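You operate a simulated robot arm through the tools that you are given. There is no shell and no other tool.

Carry out the task below with a simulated two-armed robot. There is one attempt and no reset: what you move stays moved.

## Task
Fit a new filter of the size on the job card.
Fine: line at zero first; the old one goes on the plate marked used; lid latched and air on again after. Set down upright: filter.

Only the result counts: the job must be done as asked and must still hold three seconds after the hand-in. Knocking over, shifting, dropping, spilling or breaking anything else fails it. A push-on lid holds only when it is set on centred and level and pressed home; a screw cap is set on level and turned clockwise until tight.

## Robot
Two 7-joint arms with two-finger grippers on one trunk that stands fixed in place. Base frame: the origin is at the foot of the trunk, x ahead of it, y to its left, z up. Readings come in mm, degrees, newtons and seconds.
The left shoulder is at [25, 218, 1280], the right one opposite. With the tool pointing down near the work surface each hand reaches from about 100 to 740 mm from the base axis, measured 20 degrees to its own side. Payload 2.2 kg a hand.
The tool frame of a hand sits at the grasp point between the pads (the TCP): z along the fingers, y along the line on which they close. The tips reach 19 mm beyond it. The gripper opens to 116 mm; its body begins 70 mm behind the TCP.
Orientation is told as [roll, pitch, yaw] about the base's x, y, z axes, in that order, counted from this pose: with the fingers straight down and closing along the base's y, the tool's x points along the base's -x, its y along +y and its z along -z.

## Interface
- The arms move only by the tool play_rows. It takes "left_increments", "right_increments" or both (then of equal length, played together; a hand with none holds still); each is a list of rows, each a list of 3 entries, a list of its own where there are three numbers: the shift along the base's x, y, z in m, then the turn, a rotation vector about the base's x, y, z in degrees, then the gripper command, from -1 (shut) to 1 (fully open), values between in proportion. In form: [[[dx, dy, dz], [rx, ry, rz], gripper], ...]. A call has 1 to 20 rows; each row is the pose to reach, as a shift and turn from the pose commanded when the call began. Rows are played at 5 a second. More than 50 mm and 8.6 degrees between two rows, or a gripper value outside its range, and nothing of the call is played. Where a pose cannot be reached the arm comes as near as it can. A force on the tool above 40 N (or 10 N above the force at the start of the call, whichever is more), or a blocked arm, ends the call early, and 0.2 s more pass. Each finger travels about 203.5 mm/s and halts on what it meets, pressing with about 25 N; the grip force reading is that of the motor and also rises with nothing between the fingers. The clock runs only during rows and for 0.2 s after the last one: add rows that repeat a pose to give the fingers time. The reply holds the time, the measured pose of the TCP, the force on the tool along the base axes, the opening and the grip force, in the units named above and with some noise, with the torque about the TCP (base axes, N m) and any sound that the robot's microphone picked up.
- Cameras (640 x 400 px; columns grow to the right, rows downward): "scene" is now at [117.3, 37.1, 1479.5]; the picture's right is [0.61, -0.79, -0.00], its down [-0.23, -0.18, -0.96] and it looks along [0.76, 0.58, -0.30] (base axes); focal length 214 px, centre (320, 200). "left" rides on the left gripper at [69, 15, -97] in its tool frame; the picture's right is [-0.21, 0.98, 0.00], its down [-0.76, -0.17, -0.63] and it looks along [-0.62, -0.14, 0.77] (tool axes); focal length 251 px, centre (320, 200). "right" rides on the right gripper at [69, -15, -97] in its tool frame; the picture's right is [0.21, 0.98, 0.00], its down [-0.76, 0.17, -0.63] and it looks along [-0.62, 0.14, 0.77] (tool axes); focal length 251 px, centre (320, 200). There is no depth. A picture from a camera that has moved, and an enlarged one, comes with that camera's place and axes in the base frame and with its lens. The place of the scene camera against the robot may be out by one fixed shift of up to 25 mm in any direction.
- capture(camera): a new picture of that camera. The clock stands still meanwhile.
- raise_lower(by): moves the trunk up (or, below 0, down) by that many mm; the arms and the scene camera ride with it, the base frame stays. It gives what a move gives, with no picture.
- aim_head(pan, tilt): turns the head with the scene camera to pan (to the left, within 80 degrees either way) and tilt (down, from -29 to 69), counted from straight ahead of the robot. It gives what a move gives.
- enlarge(camera, box): a new picture of the part [left, top, right, bottom] of that camera's present view, enlarged. The clock stands still meanwhile.
- hand_in(): hands the job in; it is judged then, once.

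Places have to be worked out from the pictures, the camera data and where the tool is seen. Open the grippers and draw the arms clear of the work before you hand the job in, unless the task says otherwise.

The tools are called after "Request:" as name(argument=value, ...) on one line, values as JSON. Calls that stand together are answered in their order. play_rows: Moves the arms, as the interface text tells. Its arguments: {"type":"object","properties":{"left_increments":{"type":"array","items":{"type":"array"}},"right_increments":{"type":"array","items":{"type":"array"}}},"required":[]} The other tools are called the same way: raise_lower (by) moves the trunk up or down; aim_head (pan, tilt) turns the head that bears the scene camera; capture (camera) takes a picture; enlarge (camera, box) takes an enlarged picture of a part of a camera's view; hand_in () hands the job in.

At the start:

```text
t: 0.0
left_position: [444.2, 481.0, 1412.1]
left_tool_rot: [0.0, -0.1, -0.1]
left_wrist_force: [-0.9, -0.6, 0.2]
left_moment: [0.0, 0.01, 0.01]
left_gripper_width: 115.8
left_gripper_force: 0.1
right_position: [324.6, 52.0, 1481.3]
right_tool_rot: [0.0, 0.1, 0.1]
right_wrist_force: [0.2, 0.1, 0.4]
right_moment: [0.01, 0.0, 0.02]
right_gripper_width: 116.0
right_gripper_force: 0.0
trunk travel left (down, up): [-425.0, 65.0]
head pan, tilt (commanded): [37.7, 17.0]
```

scene: 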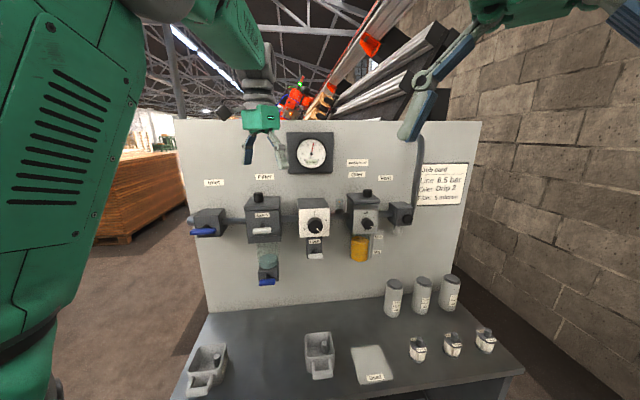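
right: 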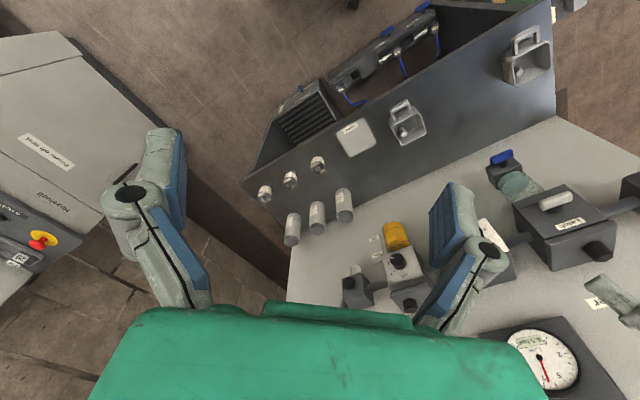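
left: 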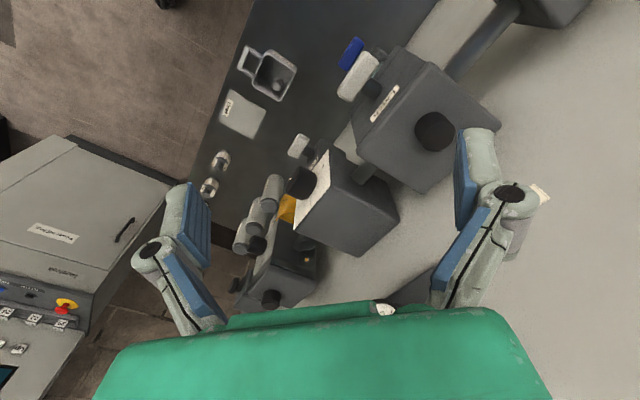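

The scene shows a panel with an air line (inlet valve, filter, regulator, oiler, outlet), a bench with spare filters, and a job card. I look closer at the card and the unit first.

Request:
enlarge(camera="scene", box=[400, 150, 480, 220])

Request:
enlarge(camera="scene", box=[180, 130, 340, 300])

Request:
enlarge(camera="scene", box=[280, 130, 440, 280])

Request:
enlarge(camera="scene", box=[340, 260, 520, 390])

Request:
enlarge(camera="scene", box=[170, 310, 350, 400])

```text
5.71 times, centred on (440, 185) of scene
camera zoom: at [117.3, 37.1, 1479.5], right [0.61, -0.79, 0.0], down [-0.23, -0.18, -0.96], along [0.76, 0.58, -0.3], focal length 1226 px, centre (-366, 286)
```

zoom: 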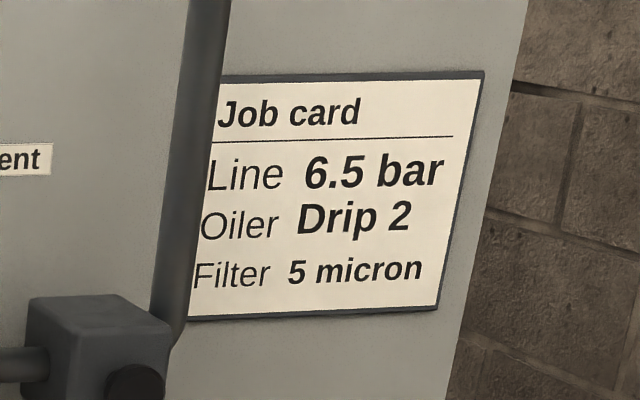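

```text
2.35 times, centred on (260, 215) of scene
camera zoom: at [117.3, 37.1, 1479.5], right [0.61, -0.79, 0.0], down [-0.23, -0.18, -0.96], along [0.76, 0.58, -0.3], focal length 505 px, centre (461, 165)
```

zoom: 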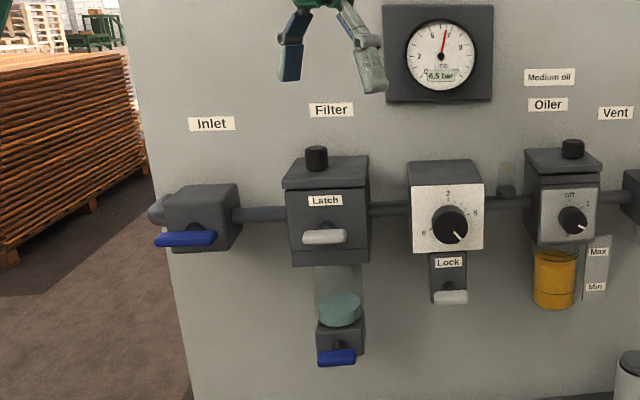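

```text
2.67 times, centred on (360, 205) of scene
camera zoom: at [117.3, 37.1, 1479.5], right [0.61, -0.79, 0.0], down [-0.23, -0.18, -0.96], along [0.76, 0.58, -0.3], focal length 572 px, centre (213, 187)
```

zoom: 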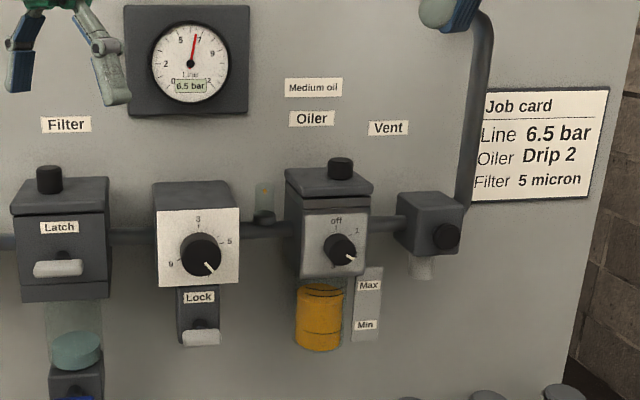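

```text
3.08 times, centred on (430, 325) of scene
camera zoom: at [117.3, 37.1, 1479.5], right [0.61, -0.79, 0.0], down [-0.23, -0.18, -0.96], along [0.76, 0.58, -0.3], focal length 660 px, centre (-18, -185)
```

zoom: 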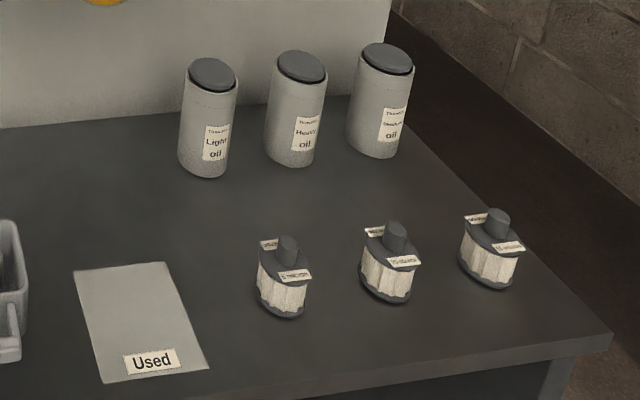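

```text
3.56 times, centred on (260, 355) of scene
camera zoom: at [117.3, 37.1, 1479.5], right [0.61, -0.79, 0.0], down [-0.23, -0.18, -0.96], along [0.76, 0.58, -0.3], focal length 763 px, centre (533, -351)
```

zoom: 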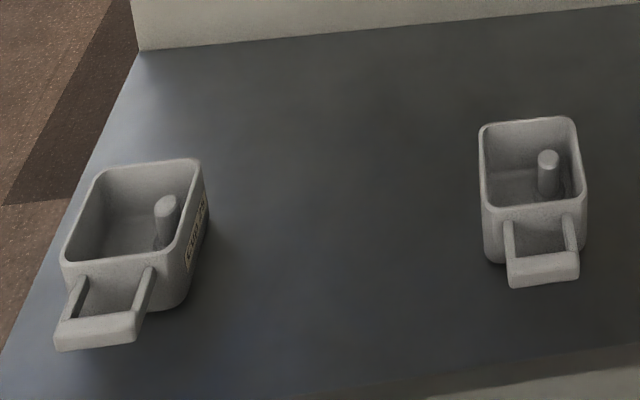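

Job card asks 6.5 bar, Drip 2 and a 5 micron filter; the gauge shows 6.5 bar now. I tilt the head for a better view of the bench and look closely at the details.

Request:
aim_head(pan=40, tilt=35)

Request:
enlarge(camera="right", box=[240, 130, 460, 260])

Request:
enlarge(camera="right", box=[460, 130, 640, 310])

Request:
enlarge(camera="left", box=[190, 30, 500, 310])

```text
t: 0.8
left_position: [440.1, 480.3, 1414.1]
left_tool_rot: [0.0, -0.1, 0.0]
left_wrist_force: [0.0, -0.1, 1.0]
left_moment: [0.01, -0.02, 0.03]
left_gripper_width: 115.5
left_gripper_force: 0.1
right_position: [320.9, 50.0, 1482.2]
right_tool_rot: [0.0, -0.1, -0.1]
right_wrist_force: [-0.5, -0.2, 0.1]
right_moment: [-0.01, -0.02, 0.0]
right_gripper_width: 116.0
right_gripper_force: 0.1
trunk travel left (down, up): [-425.0, 65.0]
head pan, tilt (commanded): [40.0, 35.0]
```

```text
2.91 times, centred on (350, 195) of right
camera zoom: at [252.5, 35.6, 1578.3], right [-0.21, 0.98, 0.0], down [0.76, 0.17, 0.63], along [0.62, 0.14, -0.77], focal length 731 px, centre (233, 214)
```

zoom: 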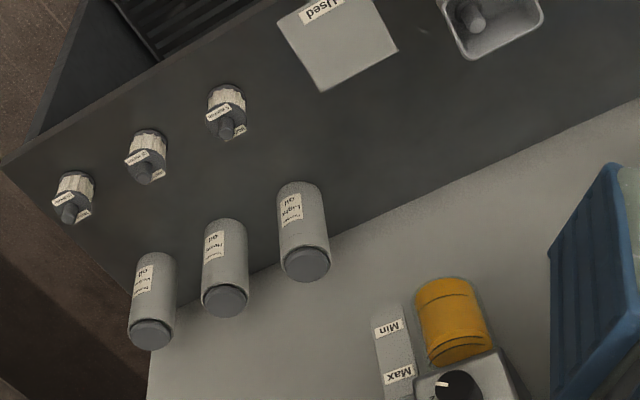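

```text
2.22 times, centred on (550, 220) of right
camera zoom: at [252.5, 35.6, 1578.3], right [-0.21, 0.98, 0.0], down [0.76, 0.17, 0.63], along [0.62, 0.14, -0.77], focal length 559 px, centre (-191, 156)
```

zoom: 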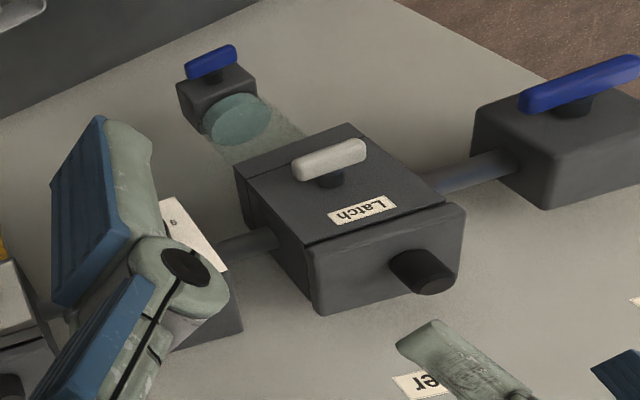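

```text
1.43 times, centred on (345, 170) of left
camera zoom: at [369.2, 496.6, 1510.1], right [0.21, 0.98, 0.0], down [0.76, -0.17, 0.63], along [0.62, -0.14, -0.77], focal length 359 px, centre (284, 243)
```

zoom: 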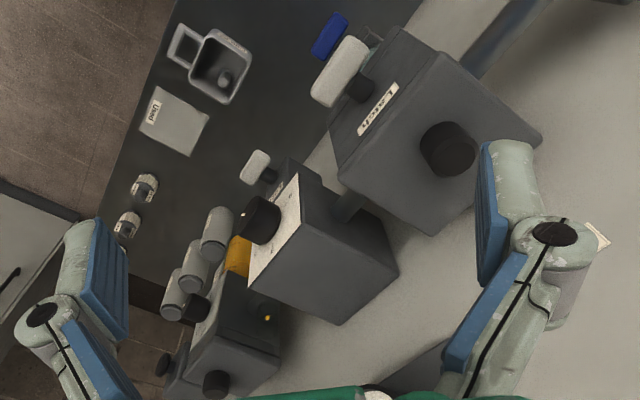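

I now take the new scene view to see panel and bench together.

Request:
capture(camera="scene")

Request:
enlarge(camera="scene", box=[370, 200, 500, 300])

Request:
enlarge(camera="scene", box=[180, 60, 340, 200])

Request:
enlarge(camera="scene", box=[300, 60, 460, 200])

```text
taken
camera scene: at [110.8, 36.9, 1450.8], right [0.64, -0.77, 0.0], down [-0.44, -0.37, -0.82], along [0.63, 0.53, -0.58], focal length 214 px, centre (320, 200)
```

scene: 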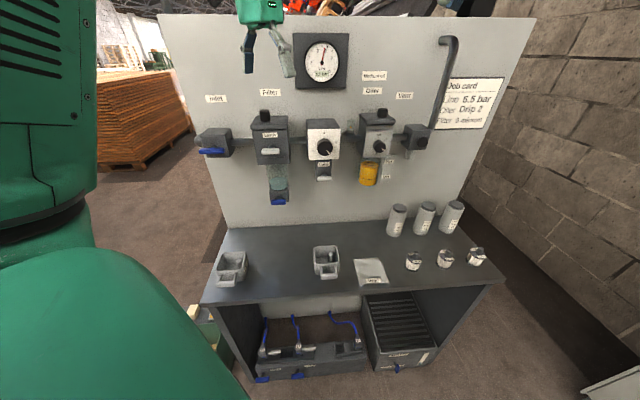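

```text
4.00 times, centred on (435, 250) of scene
camera zoom: at [110.8, 36.9, 1450.8], right [0.64, -0.77, 0.0], down [-0.44, -0.37, -0.82], along [0.63, 0.53, -0.58], focal length 858 px, centre (-140, 0)
```

zoom: 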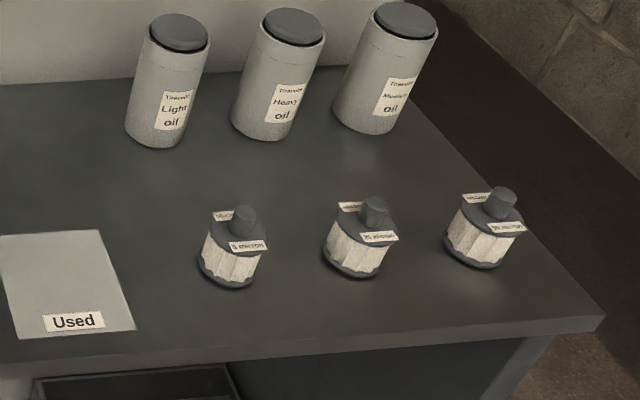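

```text
2.86 times, centred on (260, 130) of scene
camera zoom: at [110.8, 36.9, 1450.8], right [0.64, -0.77, 0.0], down [-0.44, -0.37, -0.82], along [0.63, 0.53, -0.58], focal length 613 px, centre (491, 400)
```

zoom: 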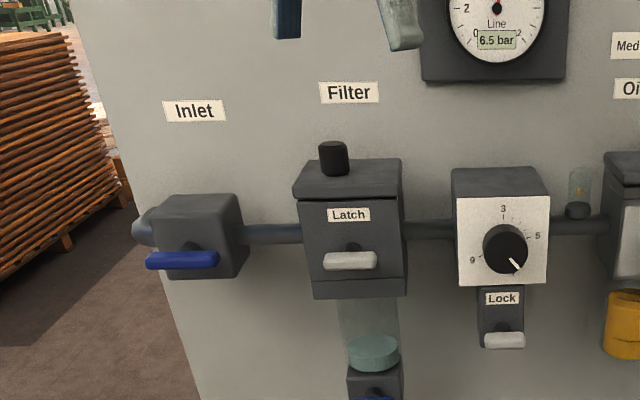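

```text
2.86 times, centred on (380, 130) of scene
camera zoom: at [110.8, 36.9, 1450.8], right [0.64, -0.77, 0.0], down [-0.44, -0.37, -0.82], along [0.63, 0.53, -0.58], focal length 613 px, centre (149, 400)
```

zoom: 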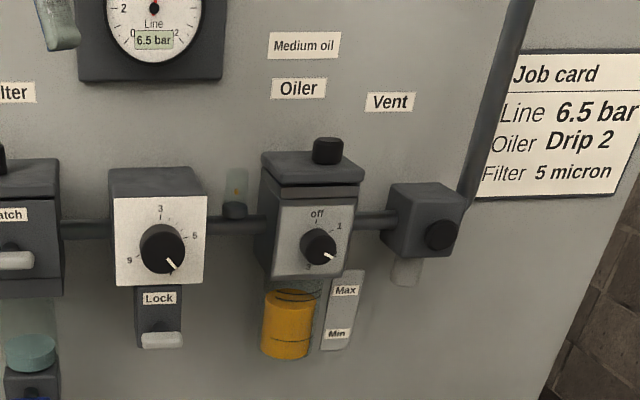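

I zoom further onto each cartridge label to read the sizes.

Request:
enlarge(camera="scene", box=[400, 246, 432, 272])

Request:
enlarge(camera="scene", box=[430, 243, 462, 270])

Request:
enlarge(camera="scene", box=[460, 240, 506, 270])

Request:
enlarge(camera="scene", box=[205, 230, 355, 300])

Request:
enlarge(camera="right", box=[240, 140, 340, 210])

```text
15.38 times, centred on (416, 259) of scene
camera zoom: at [110.8, 36.9, 1450.8], right [0.64, -0.77, 0.0], down [-0.44, -0.37, -0.82], along [0.63, 0.53, -0.58], focal length 3300 px, centre (-1157, -708)
```

zoom: 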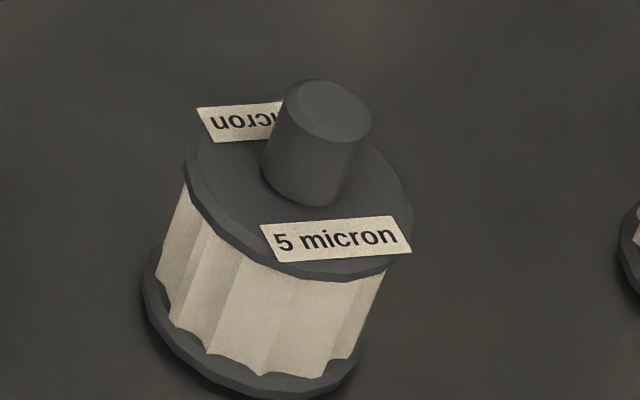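

```text
14.81 times, centred on (446, 256) of scene
camera zoom: at [110.8, 36.9, 1450.8], right [0.64, -0.77, 0.0], down [-0.44, -0.37, -0.82], along [0.63, 0.53, -0.58], focal length 3177 px, centre (-1547, -637)
```

zoom: 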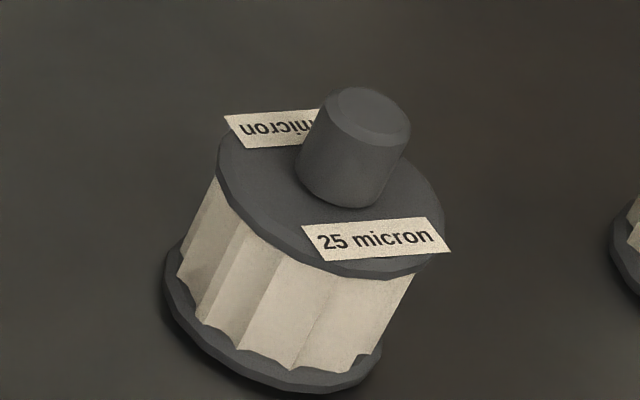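

```text
13.33 times, centred on (483, 255) of scene
camera zoom: at [110.8, 36.9, 1450.8], right [0.64, -0.77, 0.0], down [-0.44, -0.37, -0.82], along [0.63, 0.53, -0.58], focal length 2860 px, centre (-1853, -533)
```

zoom: 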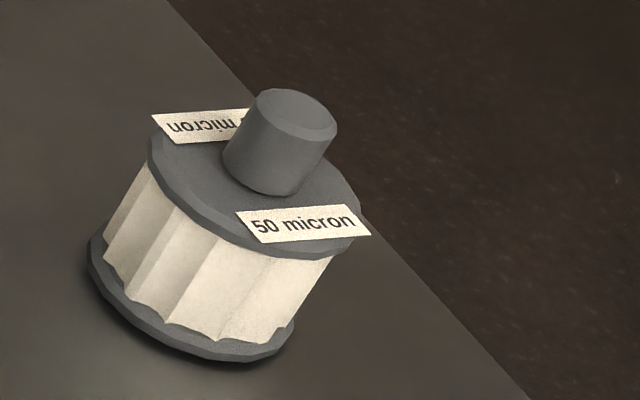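

```text
4.27 times, centred on (280, 265) of scene
camera zoom: at [110.8, 36.9, 1450.8], right [0.64, -0.77, 0.0], down [-0.44, -0.37, -0.82], along [0.63, 0.53, -0.58], focal length 915 px, centre (491, -77)
```

zoom: 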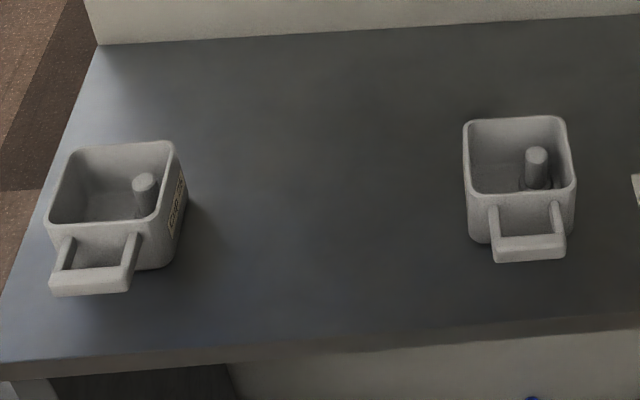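

```text
5.71 times, centred on (290, 175) of right
camera zoom: at [252.5, 35.6, 1578.3], right [-0.21, 0.98, 0.0], down [0.76, 0.17, 0.63], along [0.62, 0.14, -0.77], focal length 1437 px, centre (491, 343)
```

zoom: 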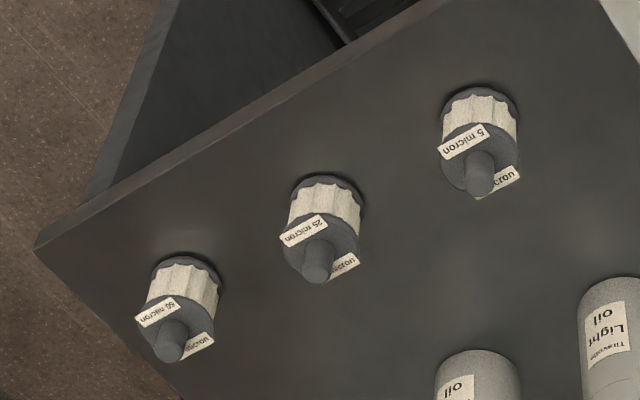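

The 5 micron cartridge is the leftmost one (next to the Used plate). From left/right camera pairs I judge the filter latch handle at about [449,522,1222], lid knob [485,576,1309], inlet lever [349,673,1208], vent knob [790,222,1219], with the panel facing about [-0.71,-0.71,0]. I draw the left hand back from the panel and move the right one aside for better views.

Request:
play_rows(left_increments=[[[-0.02, -0.02, 0], [0, 0, 0], 1], [[-0.04, -0.04, 0], [0, 0, 0], 1], [[-0.06, -0.06, 0], [0, 0, 0], 1], [[-0.08, -0.08, 0], [0, 0, 0], 1], [[-0.1, -0.1, 0], [0, 0, 0], 1], [[-0.1, -0.1, 0], [0, 0, 0], 1]], right_increments=[[[0, -0.04, 0], [0, 0, 0], 1], [[0, -0.08, 0], [0, 0, 0], 1], [[0, -0.12, 0], [0, 0, 0], 1], [[0, -0.16, 0], [0, 0, 0], 1], [[0, -0.2, 0], [0, 0, 0], 1], [[0, -0.2, 0], [0, 0, 0], 1]])

Request:
capture(camera="left")

Request:
capture(camera="right")

Request:
capture(camera="scene")

```text
t: 2.2
left_position: [355.5, 392.2, 1414.0]
left_tool_rot: [-0.7, -0.2, 0.2]
left_wrist_force: [0.5, 0.0, 0.1]
left_moment: [-0.02, 0.0, -0.02]
left_gripper_width: 115.8
left_gripper_force: 0.2
left hand out of reach, approached as far as the arm can: row 5, 6
right_position: [322.8, -152.5, 1479.8]
right_tool_rot: [0.1, -0.2, 0.0]
right_wrist_force: [0.0, 0.3, -0.2]
right_moment: [-0.01, 0.0, -0.04]
right_gripper_width: 116.1
right_gripper_force: 0.1
trunk travel left (down, up): [-425.0, 65.0]
head pan, tilt (commanded): [40.0, 35.0]
```

```text
taken
camera left: at [284.2, 410.7, 1509.9], right [0.21, 0.98, -0.01], down [0.76, -0.16, 0.64], along [0.62, -0.14, -0.77], focal length 251 px, centre (320, 200)
```

left: 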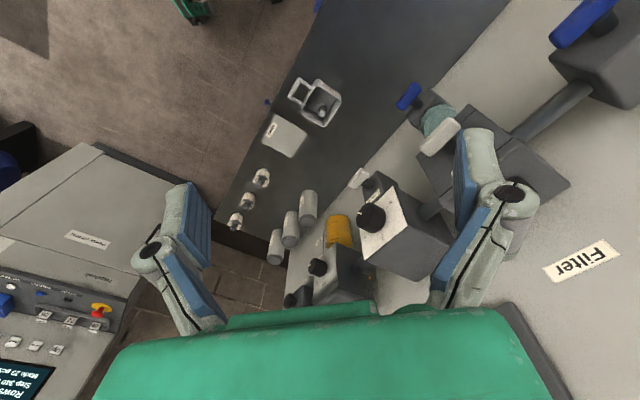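

```text
taken
camera right: at [253.6, -168.2, 1576.8], right [-0.21, 0.98, 0.0], down [0.76, 0.16, 0.63], along [0.62, 0.14, -0.77], focal length 251 px, centre (320, 200)
```

right: 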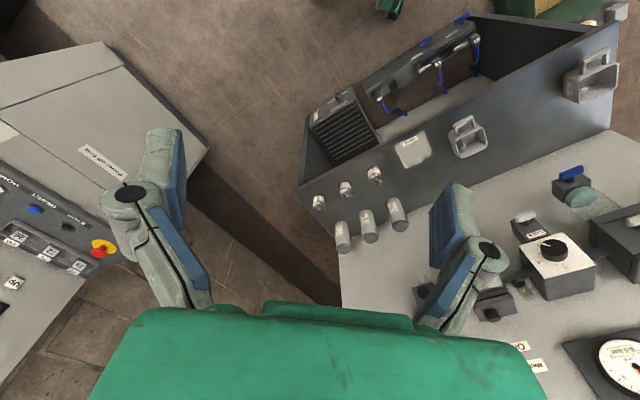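

```text
taken
camera scene: at [126.4, 6.3, 1455.4], right [0.35, -0.94, 0.0], down [-0.5, -0.19, -0.85], along [0.79, 0.3, -0.53], focal length 214 px, centre (320, 200)
```

scene: 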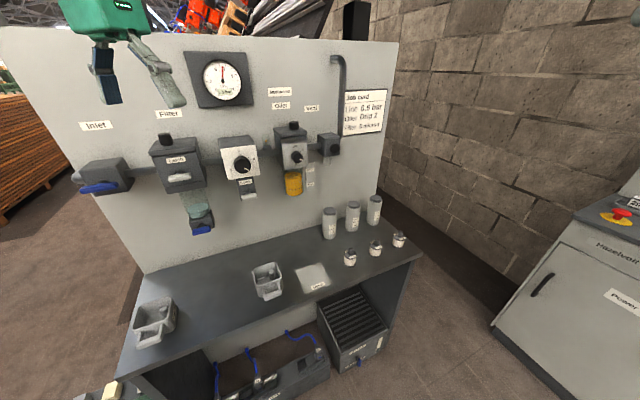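

The head seems to have swung (it reports a different look direction now), so I aim it again and take zooms from both hand cameras to triangulate the bench items.

Request:
aim_head(pan=40, tilt=35)

Request:
enlarge(camera="left", box=[220, 60, 350, 260])

Request:
enlarge(camera="right", box=[300, 100, 500, 230])

Request:
capture(camera="scene")

Request:
enlarge(camera="right", box=[400, 160, 640, 340])

Request:
enlarge(camera="left", box=[340, 60, 640, 310])

```text
t: 2.8
left_position: [354.1, 393.0, 1413.9]
left_tool_rot: [-0.8, -0.1, 0.1]
left_wrist_force: [1.0, -1.2, 1.0]
left_moment: [0.0, 0.01, -0.01]
left_gripper_width: 115.9
left_gripper_force: 0.0
right_position: [321.2, -152.5, 1481.3]
right_tool_rot: [0.2, -0.1, 0.0]
right_wrist_force: [-0.1, 0.7, -0.1]
right_moment: [-0.03, 0.01, -0.01]
right_gripper_width: 116.2
right_gripper_force: 0.0
trunk travel left (down, up): [-425.0, 65.0]
head pan, tilt (commanded): [40.0, 35.0]
```

```text
2.00 times, centred on (285, 160) of left
camera zoom: at [283.4, 411.7, 1509.5], right [0.21, 0.98, -0.01], down [0.76, -0.16, 0.64], along [0.62, -0.14, -0.77], focal length 503 px, centre (390, 280)
```

zoom: 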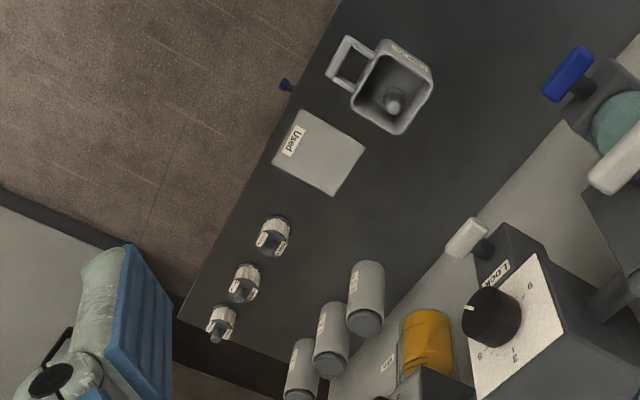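

```text
3.08 times, centred on (400, 165) of right
camera zoom: at [252.8, -167.4, 1577.1], right [-0.21, 0.98, 0.0], down [0.76, 0.16, 0.63], along [0.62, 0.14, -0.77], focal length 774 px, centre (74, 308)
```

zoom: 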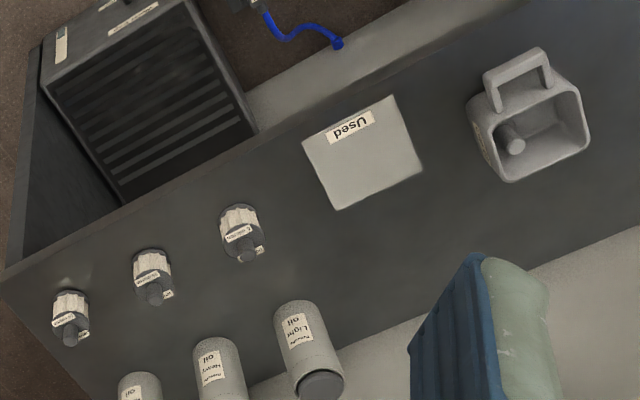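

```text
taken
camera scene: at [126.0, 7.8, 1455.5], right [0.35, -0.94, 0.0], down [-0.5, -0.19, -0.85], along [0.79, 0.3, -0.53], focal length 214 px, centre (320, 200)
```

scene: 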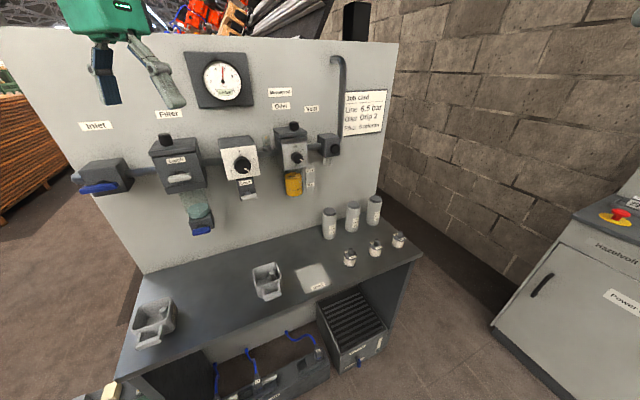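

```text
2.22 times, centred on (520, 250) of right
camera zoom: at [252.8, -167.4, 1577.1], right [-0.21, 0.98, 0.0], down [0.76, 0.16, 0.63], along [0.62, 0.14, -0.77], focal length 559 px, centre (-124, 89)
```

zoom: 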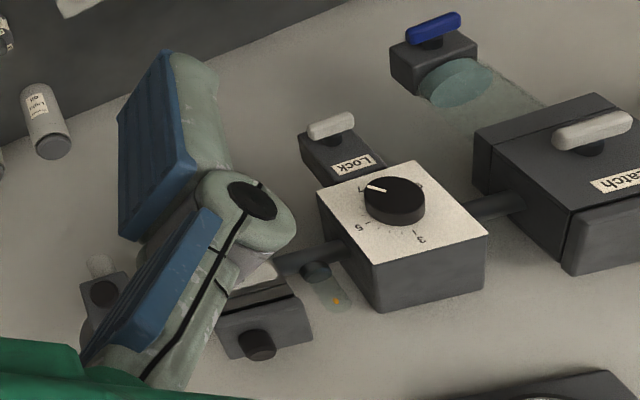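

```text
1.60 times, centred on (490, 185) of left
camera zoom: at [283.4, 411.7, 1509.5], right [0.21, 0.98, -0.01], down [0.76, -0.16, 0.64], along [0.62, -0.14, -0.77], focal length 402 px, centre (48, 224)
```

zoom: 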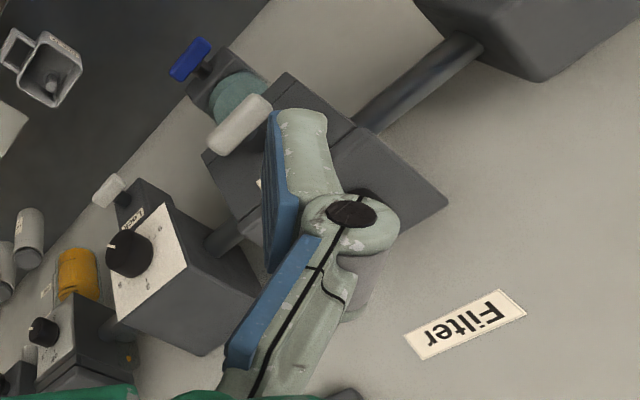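

Plate centre works out at about [579,228,819], bench front edge runs at -45°, so the panel faces exactly along [-0.71,-0.71,0] and lies some 840 mm out. Next I swing the left hand to point level into the panel, fingers closing vertically, about 120 mm in front of the inlet lever, to look closely.

Request:
play_rows(left_increments=[[[-0.0061, 0.0143, -0.0147], [6.06, -2.51, -2.51], 1], [[-0.0121, 0.0286, -0.0294], [12.13, -5.03, -5.03], 1], [[-0.0182, 0.0429, -0.0441], [18.19, -7.54, -7.54], 1], [[-0.0243, 0.0571, -0.0589], [24.26, -10.06, -10.06], 1], [[-0.0304, 0.0714, -0.0736], [30.32, -12.57, -12.57], 1], [[-0.0364, 0.0857, -0.0883], [36.39, -15.09, -15.09], 1], [[-0.0425, 0.1, -0.103], [42.45, -17.6, -17.6], 1], [[-0.0486, 0.1143, -0.1177], [48.51, -20.11, -20.11], 1], [[-0.0546, 0.1286, -0.1324], [54.58, -22.63, -22.63], 1], [[-0.0607, 0.1429, -0.1471], [60.64, -25.14, -25.14], 1], [[-0.0668, 0.1571, -0.1619], [66.71, -27.66, -27.66], 1], [[-0.0729, 0.1714, -0.1766], [72.77, -30.17, -30.17], 1], [[-0.0789, 0.1857, -0.1913], [78.84, -32.69, -32.69], 1], [[-0.085, 0.2, -0.206], [84.9, -35.2, -35.2], 1], [[-0.085, 0.2, -0.206], [84.9, -35.2, -35.2], 1]])

Request:
capture(camera="left")

Request:
capture(camera="scene")

```text
t: 6.2
left_position: [311.6, 652.6, 1406.3]
left_tool_rot: [96.2, -9.7, -45.5]
left_wrist_force: [0.8, 0.4, -0.2]
left_moment: [0.01, 0.01, 0.1]
left_gripper_width: 115.6
left_gripper_force: 0.1
left hand out of reach, approached as far as the arm can: row 1, 2, 3, 4, 5, 6, 7, 8, 9, 10, 11, 12, 13, 14, 15
right_position: [322.6, -155.7, 1479.8]
right_tool_rot: [0.1, -0.1, 0.1]
right_wrist_force: [0.5, -0.6, 0.3]
right_moment: [0.02, 0.04, 0.01]
right_gripper_width: 115.9
right_gripper_force: 0.0
trunk travel left (down, up): [-425.0, 65.0]
head pan, tilt (commanded): [40.0, 35.0]
stopped in row 15 (left hand): the arm was blocked; the commanded pose is now the measured one
```

```text
taken
camera left: at [191.3, 634.4, 1399.2], right [-0.04, -0.11, 0.99], down [0.11, -0.99, -0.1], along [0.99, 0.11, 0.05], focal length 251 px, centre (320, 200)
```

left: 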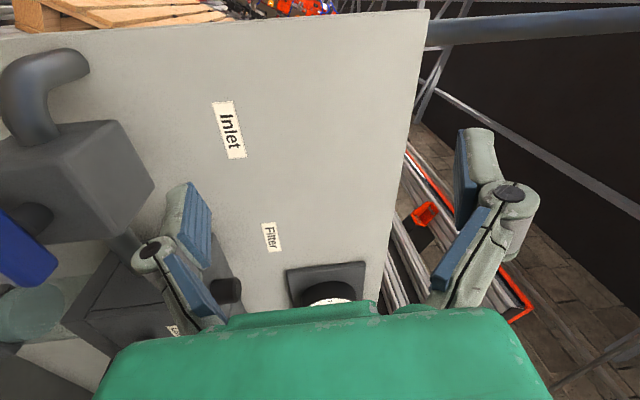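

```text
taken
camera scene: at [115.6, 37.3, 1450.2], right [0.64, -0.77, 0.0], down [-0.45, -0.37, -0.81], along [0.62, 0.52, -0.58], focal length 214 px, centre (320, 200)
```

scene: 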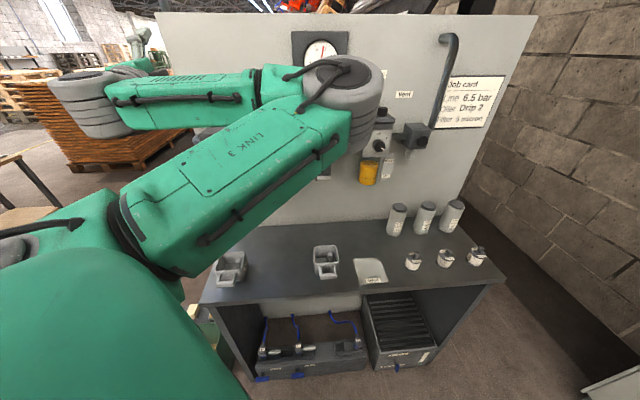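

The left arm folded its elbow forward toward the panel and got blocked; before anything else I look with the right camera to see how close the elbow is to the panel.

Request:
capture(camera="right")

Request:
enlarge(camera="scene", box=[180, 30, 440, 190])

```text
taken
camera right: at [254.7, -170.3, 1576.4], right [-0.22, 0.98, 0.0], down [0.76, 0.17, 0.63], along [0.62, 0.14, -0.77], focal length 251 px, centre (320, 200)
```

right: 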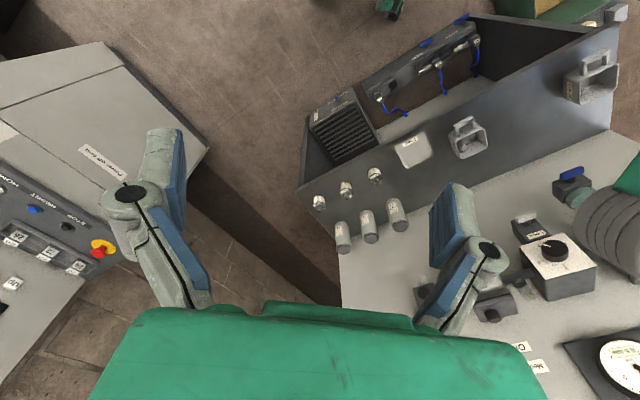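

```text
2.46 times, centred on (310, 110) of scene
camera zoom: at [115.6, 37.3, 1450.2], right [0.64, -0.77, 0.0], down [-0.45, -0.37, -0.81], along [0.62, 0.52, -0.58], focal length 528 px, centre (345, 422)
```

zoom: 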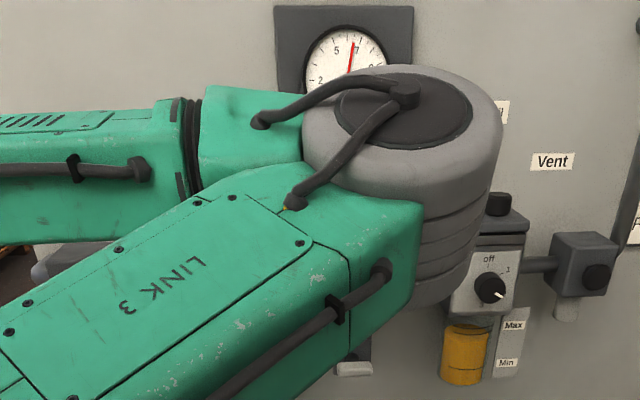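

The elbow is around [414,257,1375], well clear of the panel, so nothing was touched. The arm is just too folded at this trunk height; I retrace to a tool-down neutral pose, then I will lower the trunk so the shoulder lies farther from the work.

Request:
play_rows(left_increments=[[[0.0078, -0.0137, 0.0005], [-6.19, 3.16, 1.86], 1], [[0.0156, -0.0274, 0.001], [-12.37, 6.33, 3.73], 1], [[0.0234, -0.0411, 0.0015], [-18.56, 9.49, 5.59], 1], [[0.0311, -0.0549, 0.002], [-24.74, 12.66, 7.46], 1], [[0.0389, -0.0686, 0.0025], [-30.93, 15.82, 9.32], 1], [[0.0467, -0.0823, 0.003], [-37.11, 18.99, 11.19], 1], [[0.0545, -0.096, 0.0035], [-43.3, 22.15, 13.05], 1], [[0.0623, -0.1097, 0.004], [-49.49, 25.31, 14.91], 1], [[0.0701, -0.1234, 0.0045], [-55.67, 28.48, 16.78], 1], [[0.0779, -0.1371, 0.005], [-61.86, 31.64, 18.64], 1], [[0.0856, -0.1509, 0.0055], [-68.04, 34.81, 20.51], 1], [[0.0934, -0.1646, 0.006], [-74.23, 37.97, 22.37], 1], [[0.1012, -0.1783, 0.0065], [-80.41, 41.14, 24.24], 1], [[0.109, -0.192, 0.007], [-86.6, 44.3, 26.1], 1], [[0.109, -0.192, 0.007], [-86.6, 44.3, 26.1], 1]])

Request:
capture(camera="scene")

Request:
capture(camera="left")

```text
t: 9.4
left_position: [414.1, 459.7, 1412.9]
left_tool_rot: [0.1, 0.1, 0.3]
left_wrist_force: [0.3, 0.3, 1.3]
left_moment: [-0.01, 0.02, 0.01]
left_gripper_width: 115.8
left_gripper_force: 0.0
right_position: [318.2, -155.2, 1481.4]
right_tool_rot: [0.1, -0.2, 0.1]
right_wrist_force: [0.1, 0.4, 0.0]
right_moment: [0.0, -0.04, -0.03]
right_gripper_width: 116.1
right_gripper_force: 0.2
trunk travel left (down, up): [-425.0, 65.0]
head pan, tilt (commanded): [40.0, 35.0]
```

```text
taken
camera scene: at [111.0, 33.9, 1450.8], right [0.64, -0.77, 0.0], down [-0.44, -0.37, -0.82], along [0.63, 0.53, -0.58], focal length 214 px, centre (320, 200)
```

scene: 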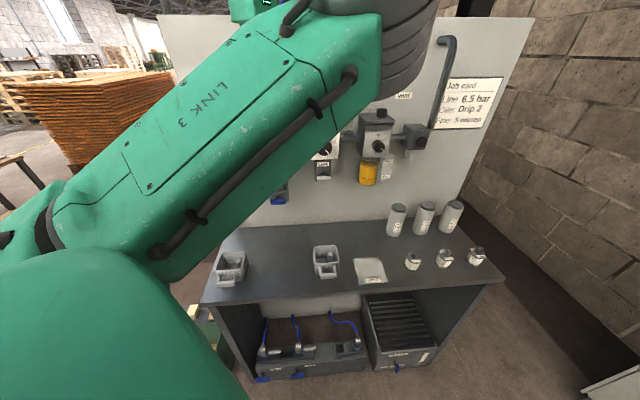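

```text
taken
camera left: at [343.2, 475.8, 1510.0], right [0.21, 0.98, 0.0], down [0.76, -0.16, 0.63], along [0.62, -0.13, -0.78], focal length 251 px, centre (320, 200)
```

left: 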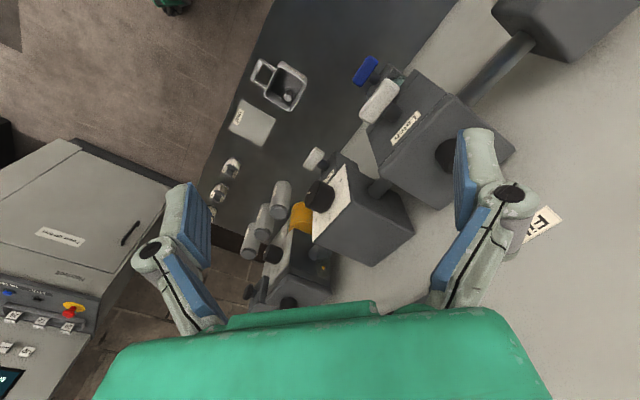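

The hand is back at [414,460,1413] tool-down. I lower the trunk in steps and lift the hand back up between steps so it does not come near the filter housing.

Request:
raise_lower(by=-100)

Request:
play_rows(left_increments=[[[-0.012, -0.012, 0.022], [0, 0, 0], 1], [[-0.024, -0.024, 0.044], [0, 0, 0], 1], [[-0.036, -0.036, 0.066], [0, 0, 0], 1], [[-0.048, -0.048, 0.088], [0, 0, 0], 1], [[-0.06, -0.06, 0.1], [0, 0, 0], 1], [[-0.06, -0.06, 0.1], [0, 0, 0], 1]])

Request:
capture(camera="scene")

```text
t: 10.7
left_position: [412.2, 461.2, 1314.0]
left_tool_rot: [0.2, 0.0, 0.3]
left_wrist_force: [-0.4, -0.4, -0.3]
left_moment: [0.01, 0.02, -0.02]
left_gripper_width: 116.3
left_gripper_force: 0.1
right_position: [318.4, -154.0, 1381.3]
right_tool_rot: [0.2, -0.2, 0.1]
right_wrist_force: [0.7, 0.4, 0.0]
right_moment: [0.0, -0.02, 0.0]
right_gripper_width: 116.3
right_gripper_force: 0.0
trunk travel left (down, up): [-325.0, 165.0]
head pan, tilt (commanded): [40.0, 35.0]
```

```text
t: 11.7
left_position: [357.5, 465.4, 1366.4]
left_tool_rot: [2.2, 4.4, 8.5]
left_wrist_force: [-2.6, 1.0, 0.6]
left_moment: [-0.08, -0.21, 0.04]
left_gripper_width: 116.2
left_gripper_force: 0.0
left hand out of reach, approached as far as the arm can: row 1, 2, 3
right_position: [305.3, -151.2, 1386.1]
right_tool_rot: [0.0, -0.9, 0.1]
right_wrist_force: [-1.2, 0.2, -0.7]
right_moment: [-0.04, -0.02, 0.0]
right_gripper_width: 116.1
right_gripper_force: 0.1
trunk travel left (down, up): [-325.0, 165.0]
head pan, tilt (commanded): [40.0, 35.0]
stopped in row 4 (left hand): the force on the tool passed its limit at 47 N (the readings are from after the stop); the commanded pose is now the measured one
```

```text
taken
camera scene: at [103.8, 35.9, 1351.2], right [0.64, -0.77, 0.0], down [-0.44, -0.37, -0.82], along [0.63, 0.52, -0.57], focal length 214 px, centre (320, 200)
```

scene: 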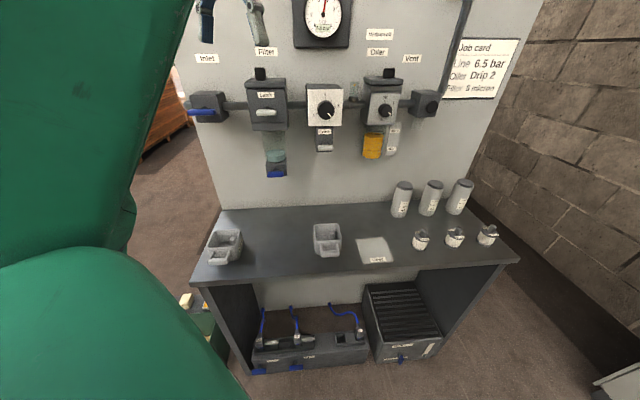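

Nothing on the bench moved; the left elbow flipped back beside the head, which is the more useful posture. I now tilt the left hand 45° toward the panel in small steps, staying about 80 mm in front of the fittings.

Request:
play_rows(left_increments=[[[-0.004, 0.007, -0.004], [2.29, -5.09, 3.71], 1], [[-0.009, 0.014, -0.008], [4.58, -10.18, 7.42], 1], [[-0.013, 0.022, -0.012], [6.87, -15.27, 11.13], 1], [[-0.017, 0.029, -0.016], [9.16, -20.36, 14.84], 1], [[-0.022, 0.036, -0.02], [11.44, -25.44, 18.56], 1], [[-0.026, 0.043, -0.024], [13.73, -30.53, 22.27], 1], [[-0.03, 0.051, -0.028], [16.02, -35.62, 25.98], 1], [[-0.035, 0.058, -0.032], [18.31, -40.71, 29.69], 1], [[-0.039, 0.065, -0.036], [20.6, -45.8, 33.4], 1], [[-0.039, 0.065, -0.036], [20.6, -45.8, 33.4], 1]])

Request:
capture(camera="scene")

Request:
capture(camera="left")

```text
t: 13.9
left_position: [348.9, 573.2, 1325.6]
left_tool_rot: [0.4, -45.1, 44.8]
left_wrist_force: [0.0, -0.6, 0.5]
left_moment: [0.01, 0.02, -0.01]
left_gripper_width: 116.1
left_gripper_force: 0.1
left hand out of reach, approached as far as the arm can: row 5, 6, 7, 8, 9, 10
right_position: [313.7, -153.9, 1383.6]
right_tool_rot: [0.2, -0.5, 0.1]
right_wrist_force: [-0.1, 0.3, -0.2]
right_moment: [0.0, 0.03, -0.01]
right_gripper_width: 116.1
right_gripper_force: 0.0
trunk travel left (down, up): [-325.0, 165.0]
head pan, tilt (commanded): [40.0, 35.0]
```

```text
taken
camera scene: at [112.1, 36.8, 1392.2], right [0.65, -0.76, 0.0], down [-0.12, -0.11, -0.99], along [0.75, 0.65, -0.16], focal length 214 px, centre (320, 200)
```

scene: 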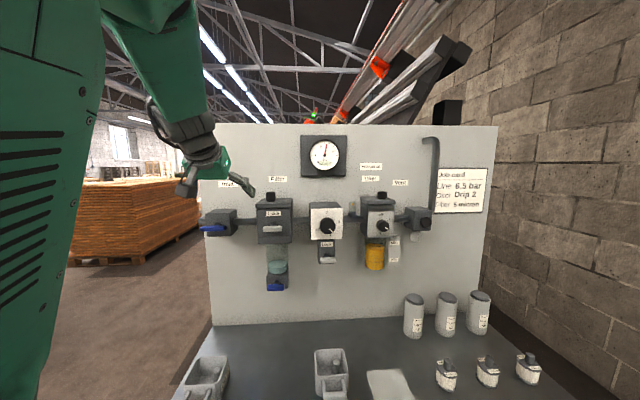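

```text
taken
camera left: at [254.2, 502.1, 1344.9], right [-0.58, 0.8, 0.16], down [0.18, -0.06, 0.98], along [0.79, 0.6, -0.11], focal length 251 px, centre (320, 200)
```

left: 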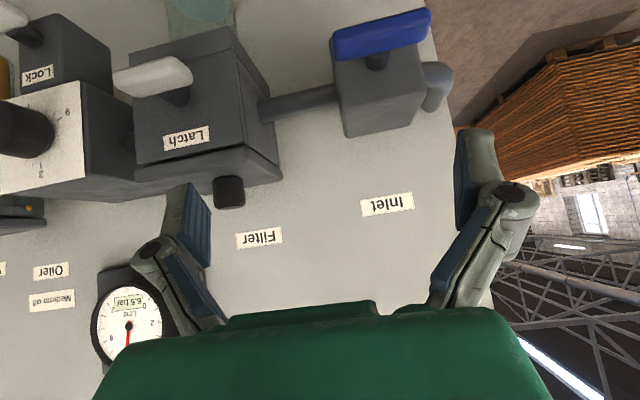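

With a 45° tilt the hand gets there at [349,573,1326], limited by being too close to the shoulder. I raise the hand and lower the trunk in turn to gain room.

Request:
play_rows(left_increments=[[[-0.005, -0.005, 0.04], [0, 0, 0], 1], [[-0.01, -0.01, 0.08], [0, 0, 0], 1], [[-0.015, -0.015, 0.12], [0, 0, 0], 1], [[-0.015, -0.015, 0.12], [0, 0, 0], 1]])

Request:
raise_lower(by=-120)

Request:
capture(camera="scene")

```text
t: 14.9
left_position: [339.0, 573.9, 1445.0]
left_tool_rot: [0.0, -44.6, 45.0]
left_wrist_force: [-0.4, -0.2, -0.5]
left_moment: [-0.05, 0.0, -0.04]
left_gripper_width: 116.0
left_gripper_force: 0.0
left hand out of reach, approached as far as the arm can: row 1, 2, 3, 4
right_position: [312.9, -154.8, 1382.9]
right_tool_rot: [0.2, -0.5, 0.1]
right_wrist_force: [-0.1, -0.6, 0.2]
right_moment: [0.02, -0.01, 0.01]
right_gripper_width: 116.1
right_gripper_force: 0.1
trunk travel left (down, up): [-325.0, 165.0]
head pan, tilt (commanded): [40.0, 35.0]
```

```text
t: 16.4
left_position: [339.5, 573.4, 1326.9]
left_tool_rot: [0.2, -44.7, 45.0]
left_wrist_force: [0.2, 0.1, 0.8]
left_moment: [0.0, -0.01, -0.02]
left_gripper_width: 116.1
left_gripper_force: 0.0
right_position: [313.9, -153.9, 1263.4]
right_tool_rot: [0.3, -0.5, 0.1]
right_wrist_force: [-0.4, -0.5, 0.1]
right_moment: [0.0, 0.0, -0.01]
right_gripper_width: 115.9
right_gripper_force: 0.1
trunk travel left (down, up): [-205.0, 285.0]
head pan, tilt (commanded): [40.0, 35.0]
```

```text
taken
camera scene: at [110.9, 39.0, 1270.8], right [0.66, -0.75, 0.0], down [-0.13, -0.12, -0.98], along [0.74, 0.65, -0.18], focal length 214 px, centre (320, 200)
```

scene: 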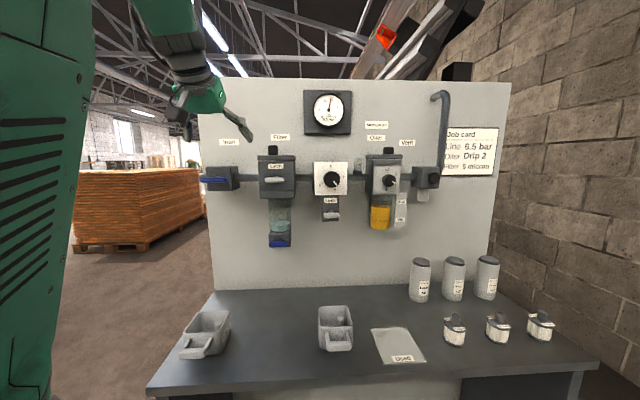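

Trunk is 220 mm down now. I test whether the hand can now draw back from the panel at this height.

Request:
play_rows(left_increments=[[[-0.01, -0.01, 0], [0, 0, 0], 1], [[-0.02, -0.02, 0], [0, 0, 0], 1], [[-0.03, -0.03, 0], [0, 0, 0], 1], [[-0.04, -0.04, 0], [0, 0, 0], 1], [[-0.04, -0.04, 0], [0, 0, 0], 1]])

Request:
capture(camera="left")

Request:
capture(camera="right")

```text
t: 17.6
left_position: [319.9, 579.4, 1337.1]
left_tool_rot: [0.1, -44.5, 45.0]
left_wrist_force: [-0.8, -0.2, 0.1]
left_moment: [-0.01, 0.04, 0.01]
left_gripper_width: 116.0
left_gripper_force: 0.0
left hand out of reach, approached as far as the arm can: row 1, 2, 3, 4, 5
right_position: [313.6, -153.1, 1263.2]
right_tool_rot: [0.2, -0.5, 0.1]
right_wrist_force: [0.0, -0.8, 0.2]
right_moment: [0.0, 0.0, 0.03]
right_gripper_width: 116.2
right_gripper_force: 0.1
trunk travel left (down, up): [-205.0, 285.0]
head pan, tilt (commanded): [40.0, 35.0]
```

```text
taken
camera left: at [224.8, 508.5, 1357.0], right [-0.58, 0.8, 0.15], down [0.19, -0.05, 0.98], along [0.79, 0.6, -0.12], focal length 251 px, centre (320, 200)
```

left: 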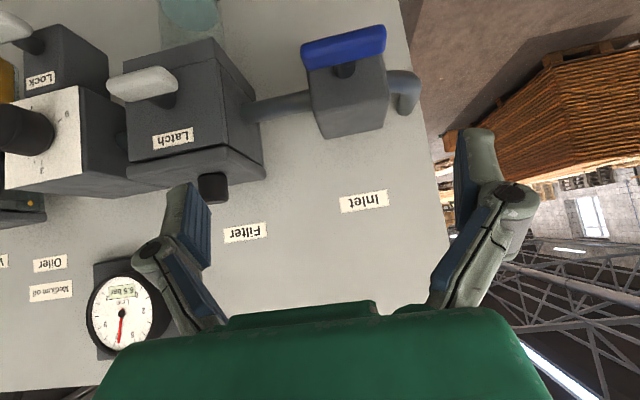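

```text
taken
camera right: at [244.5, -169.0, 1358.9], right [-0.22, 0.98, 0.0], down [0.75, 0.17, 0.64], along [0.62, 0.14, -0.77], focal length 251 px, centre (320, 200)
```

right: 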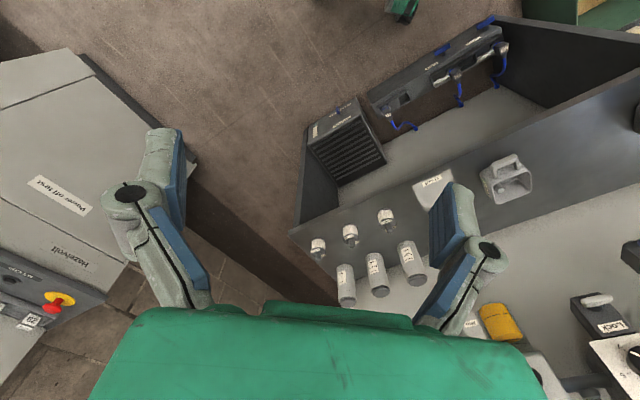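

The hand can only come back to about d=636 mm here, but going forward is what I need. I zoom on the inlet lever and latch from the left camera to fix their geometry.

Request:
enlarge(camera="left", box=[270, 0, 450, 150])

Request:
enlarge(camera="left", box=[80, 0, 280, 220])

Request:
enlarge(camera="scene", box=[190, 120, 350, 260])

Request:
enlarge(camera="scene", box=[350, 110, 480, 220])

```text
2.67 times, centred on (360, 75) of left
camera zoom: at [224.8, 508.5, 1357.0], right [-0.58, 0.8, 0.15], down [0.19, -0.05, 0.98], along [0.79, 0.6, -0.12], focal length 670 px, centre (213, 533)
```

zoom: 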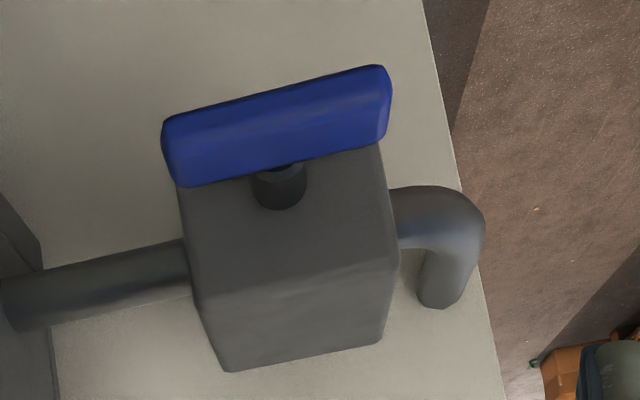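

```text
1.82 times, centred on (180, 110) of left
camera zoom: at [224.8, 508.5, 1357.0], right [-0.58, 0.8, 0.15], down [0.19, -0.05, 0.98], along [0.79, 0.6, -0.12], focal length 457 px, centre (574, 364)
```

zoom: 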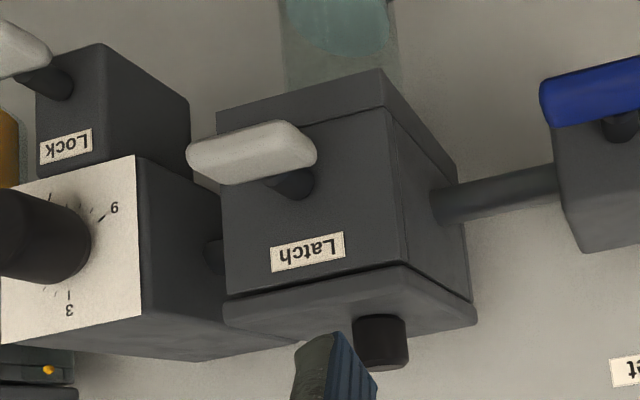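

```text
2.86 times, centred on (270, 190) of scene
camera zoom: at [111.6, 38.6, 1270.5], right [0.66, -0.75, 0.0], down [-0.14, -0.12, -0.98], along [0.74, 0.65, -0.18], focal length 613 px, centre (463, 229)
```

zoom: 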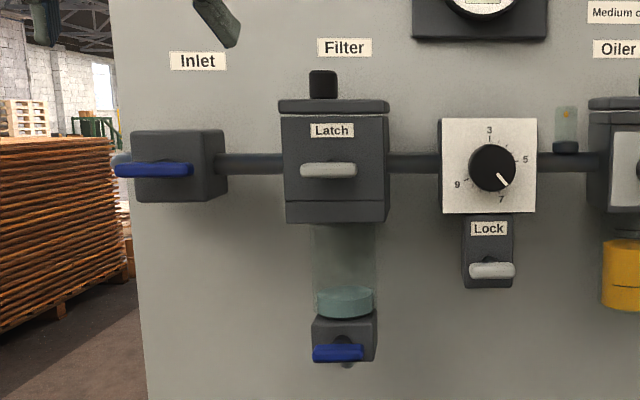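

```text
3.64 times, centred on (415, 165) of scene
camera zoom: at [111.6, 38.6, 1270.5], right [0.66, -0.75, 0.0], down [-0.14, -0.12, -0.98], along [0.74, 0.65, -0.18], focal length 780 px, centre (-26, 327)
```

zoom: 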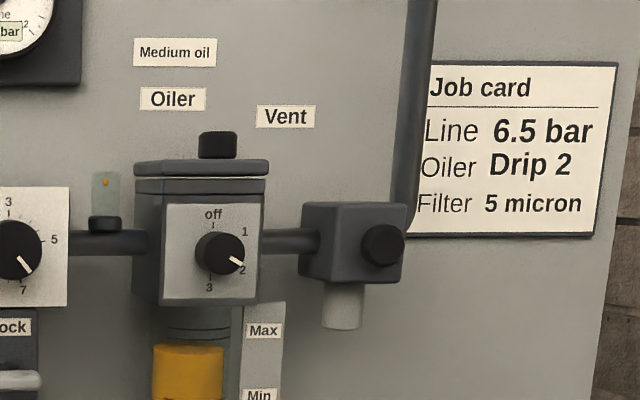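

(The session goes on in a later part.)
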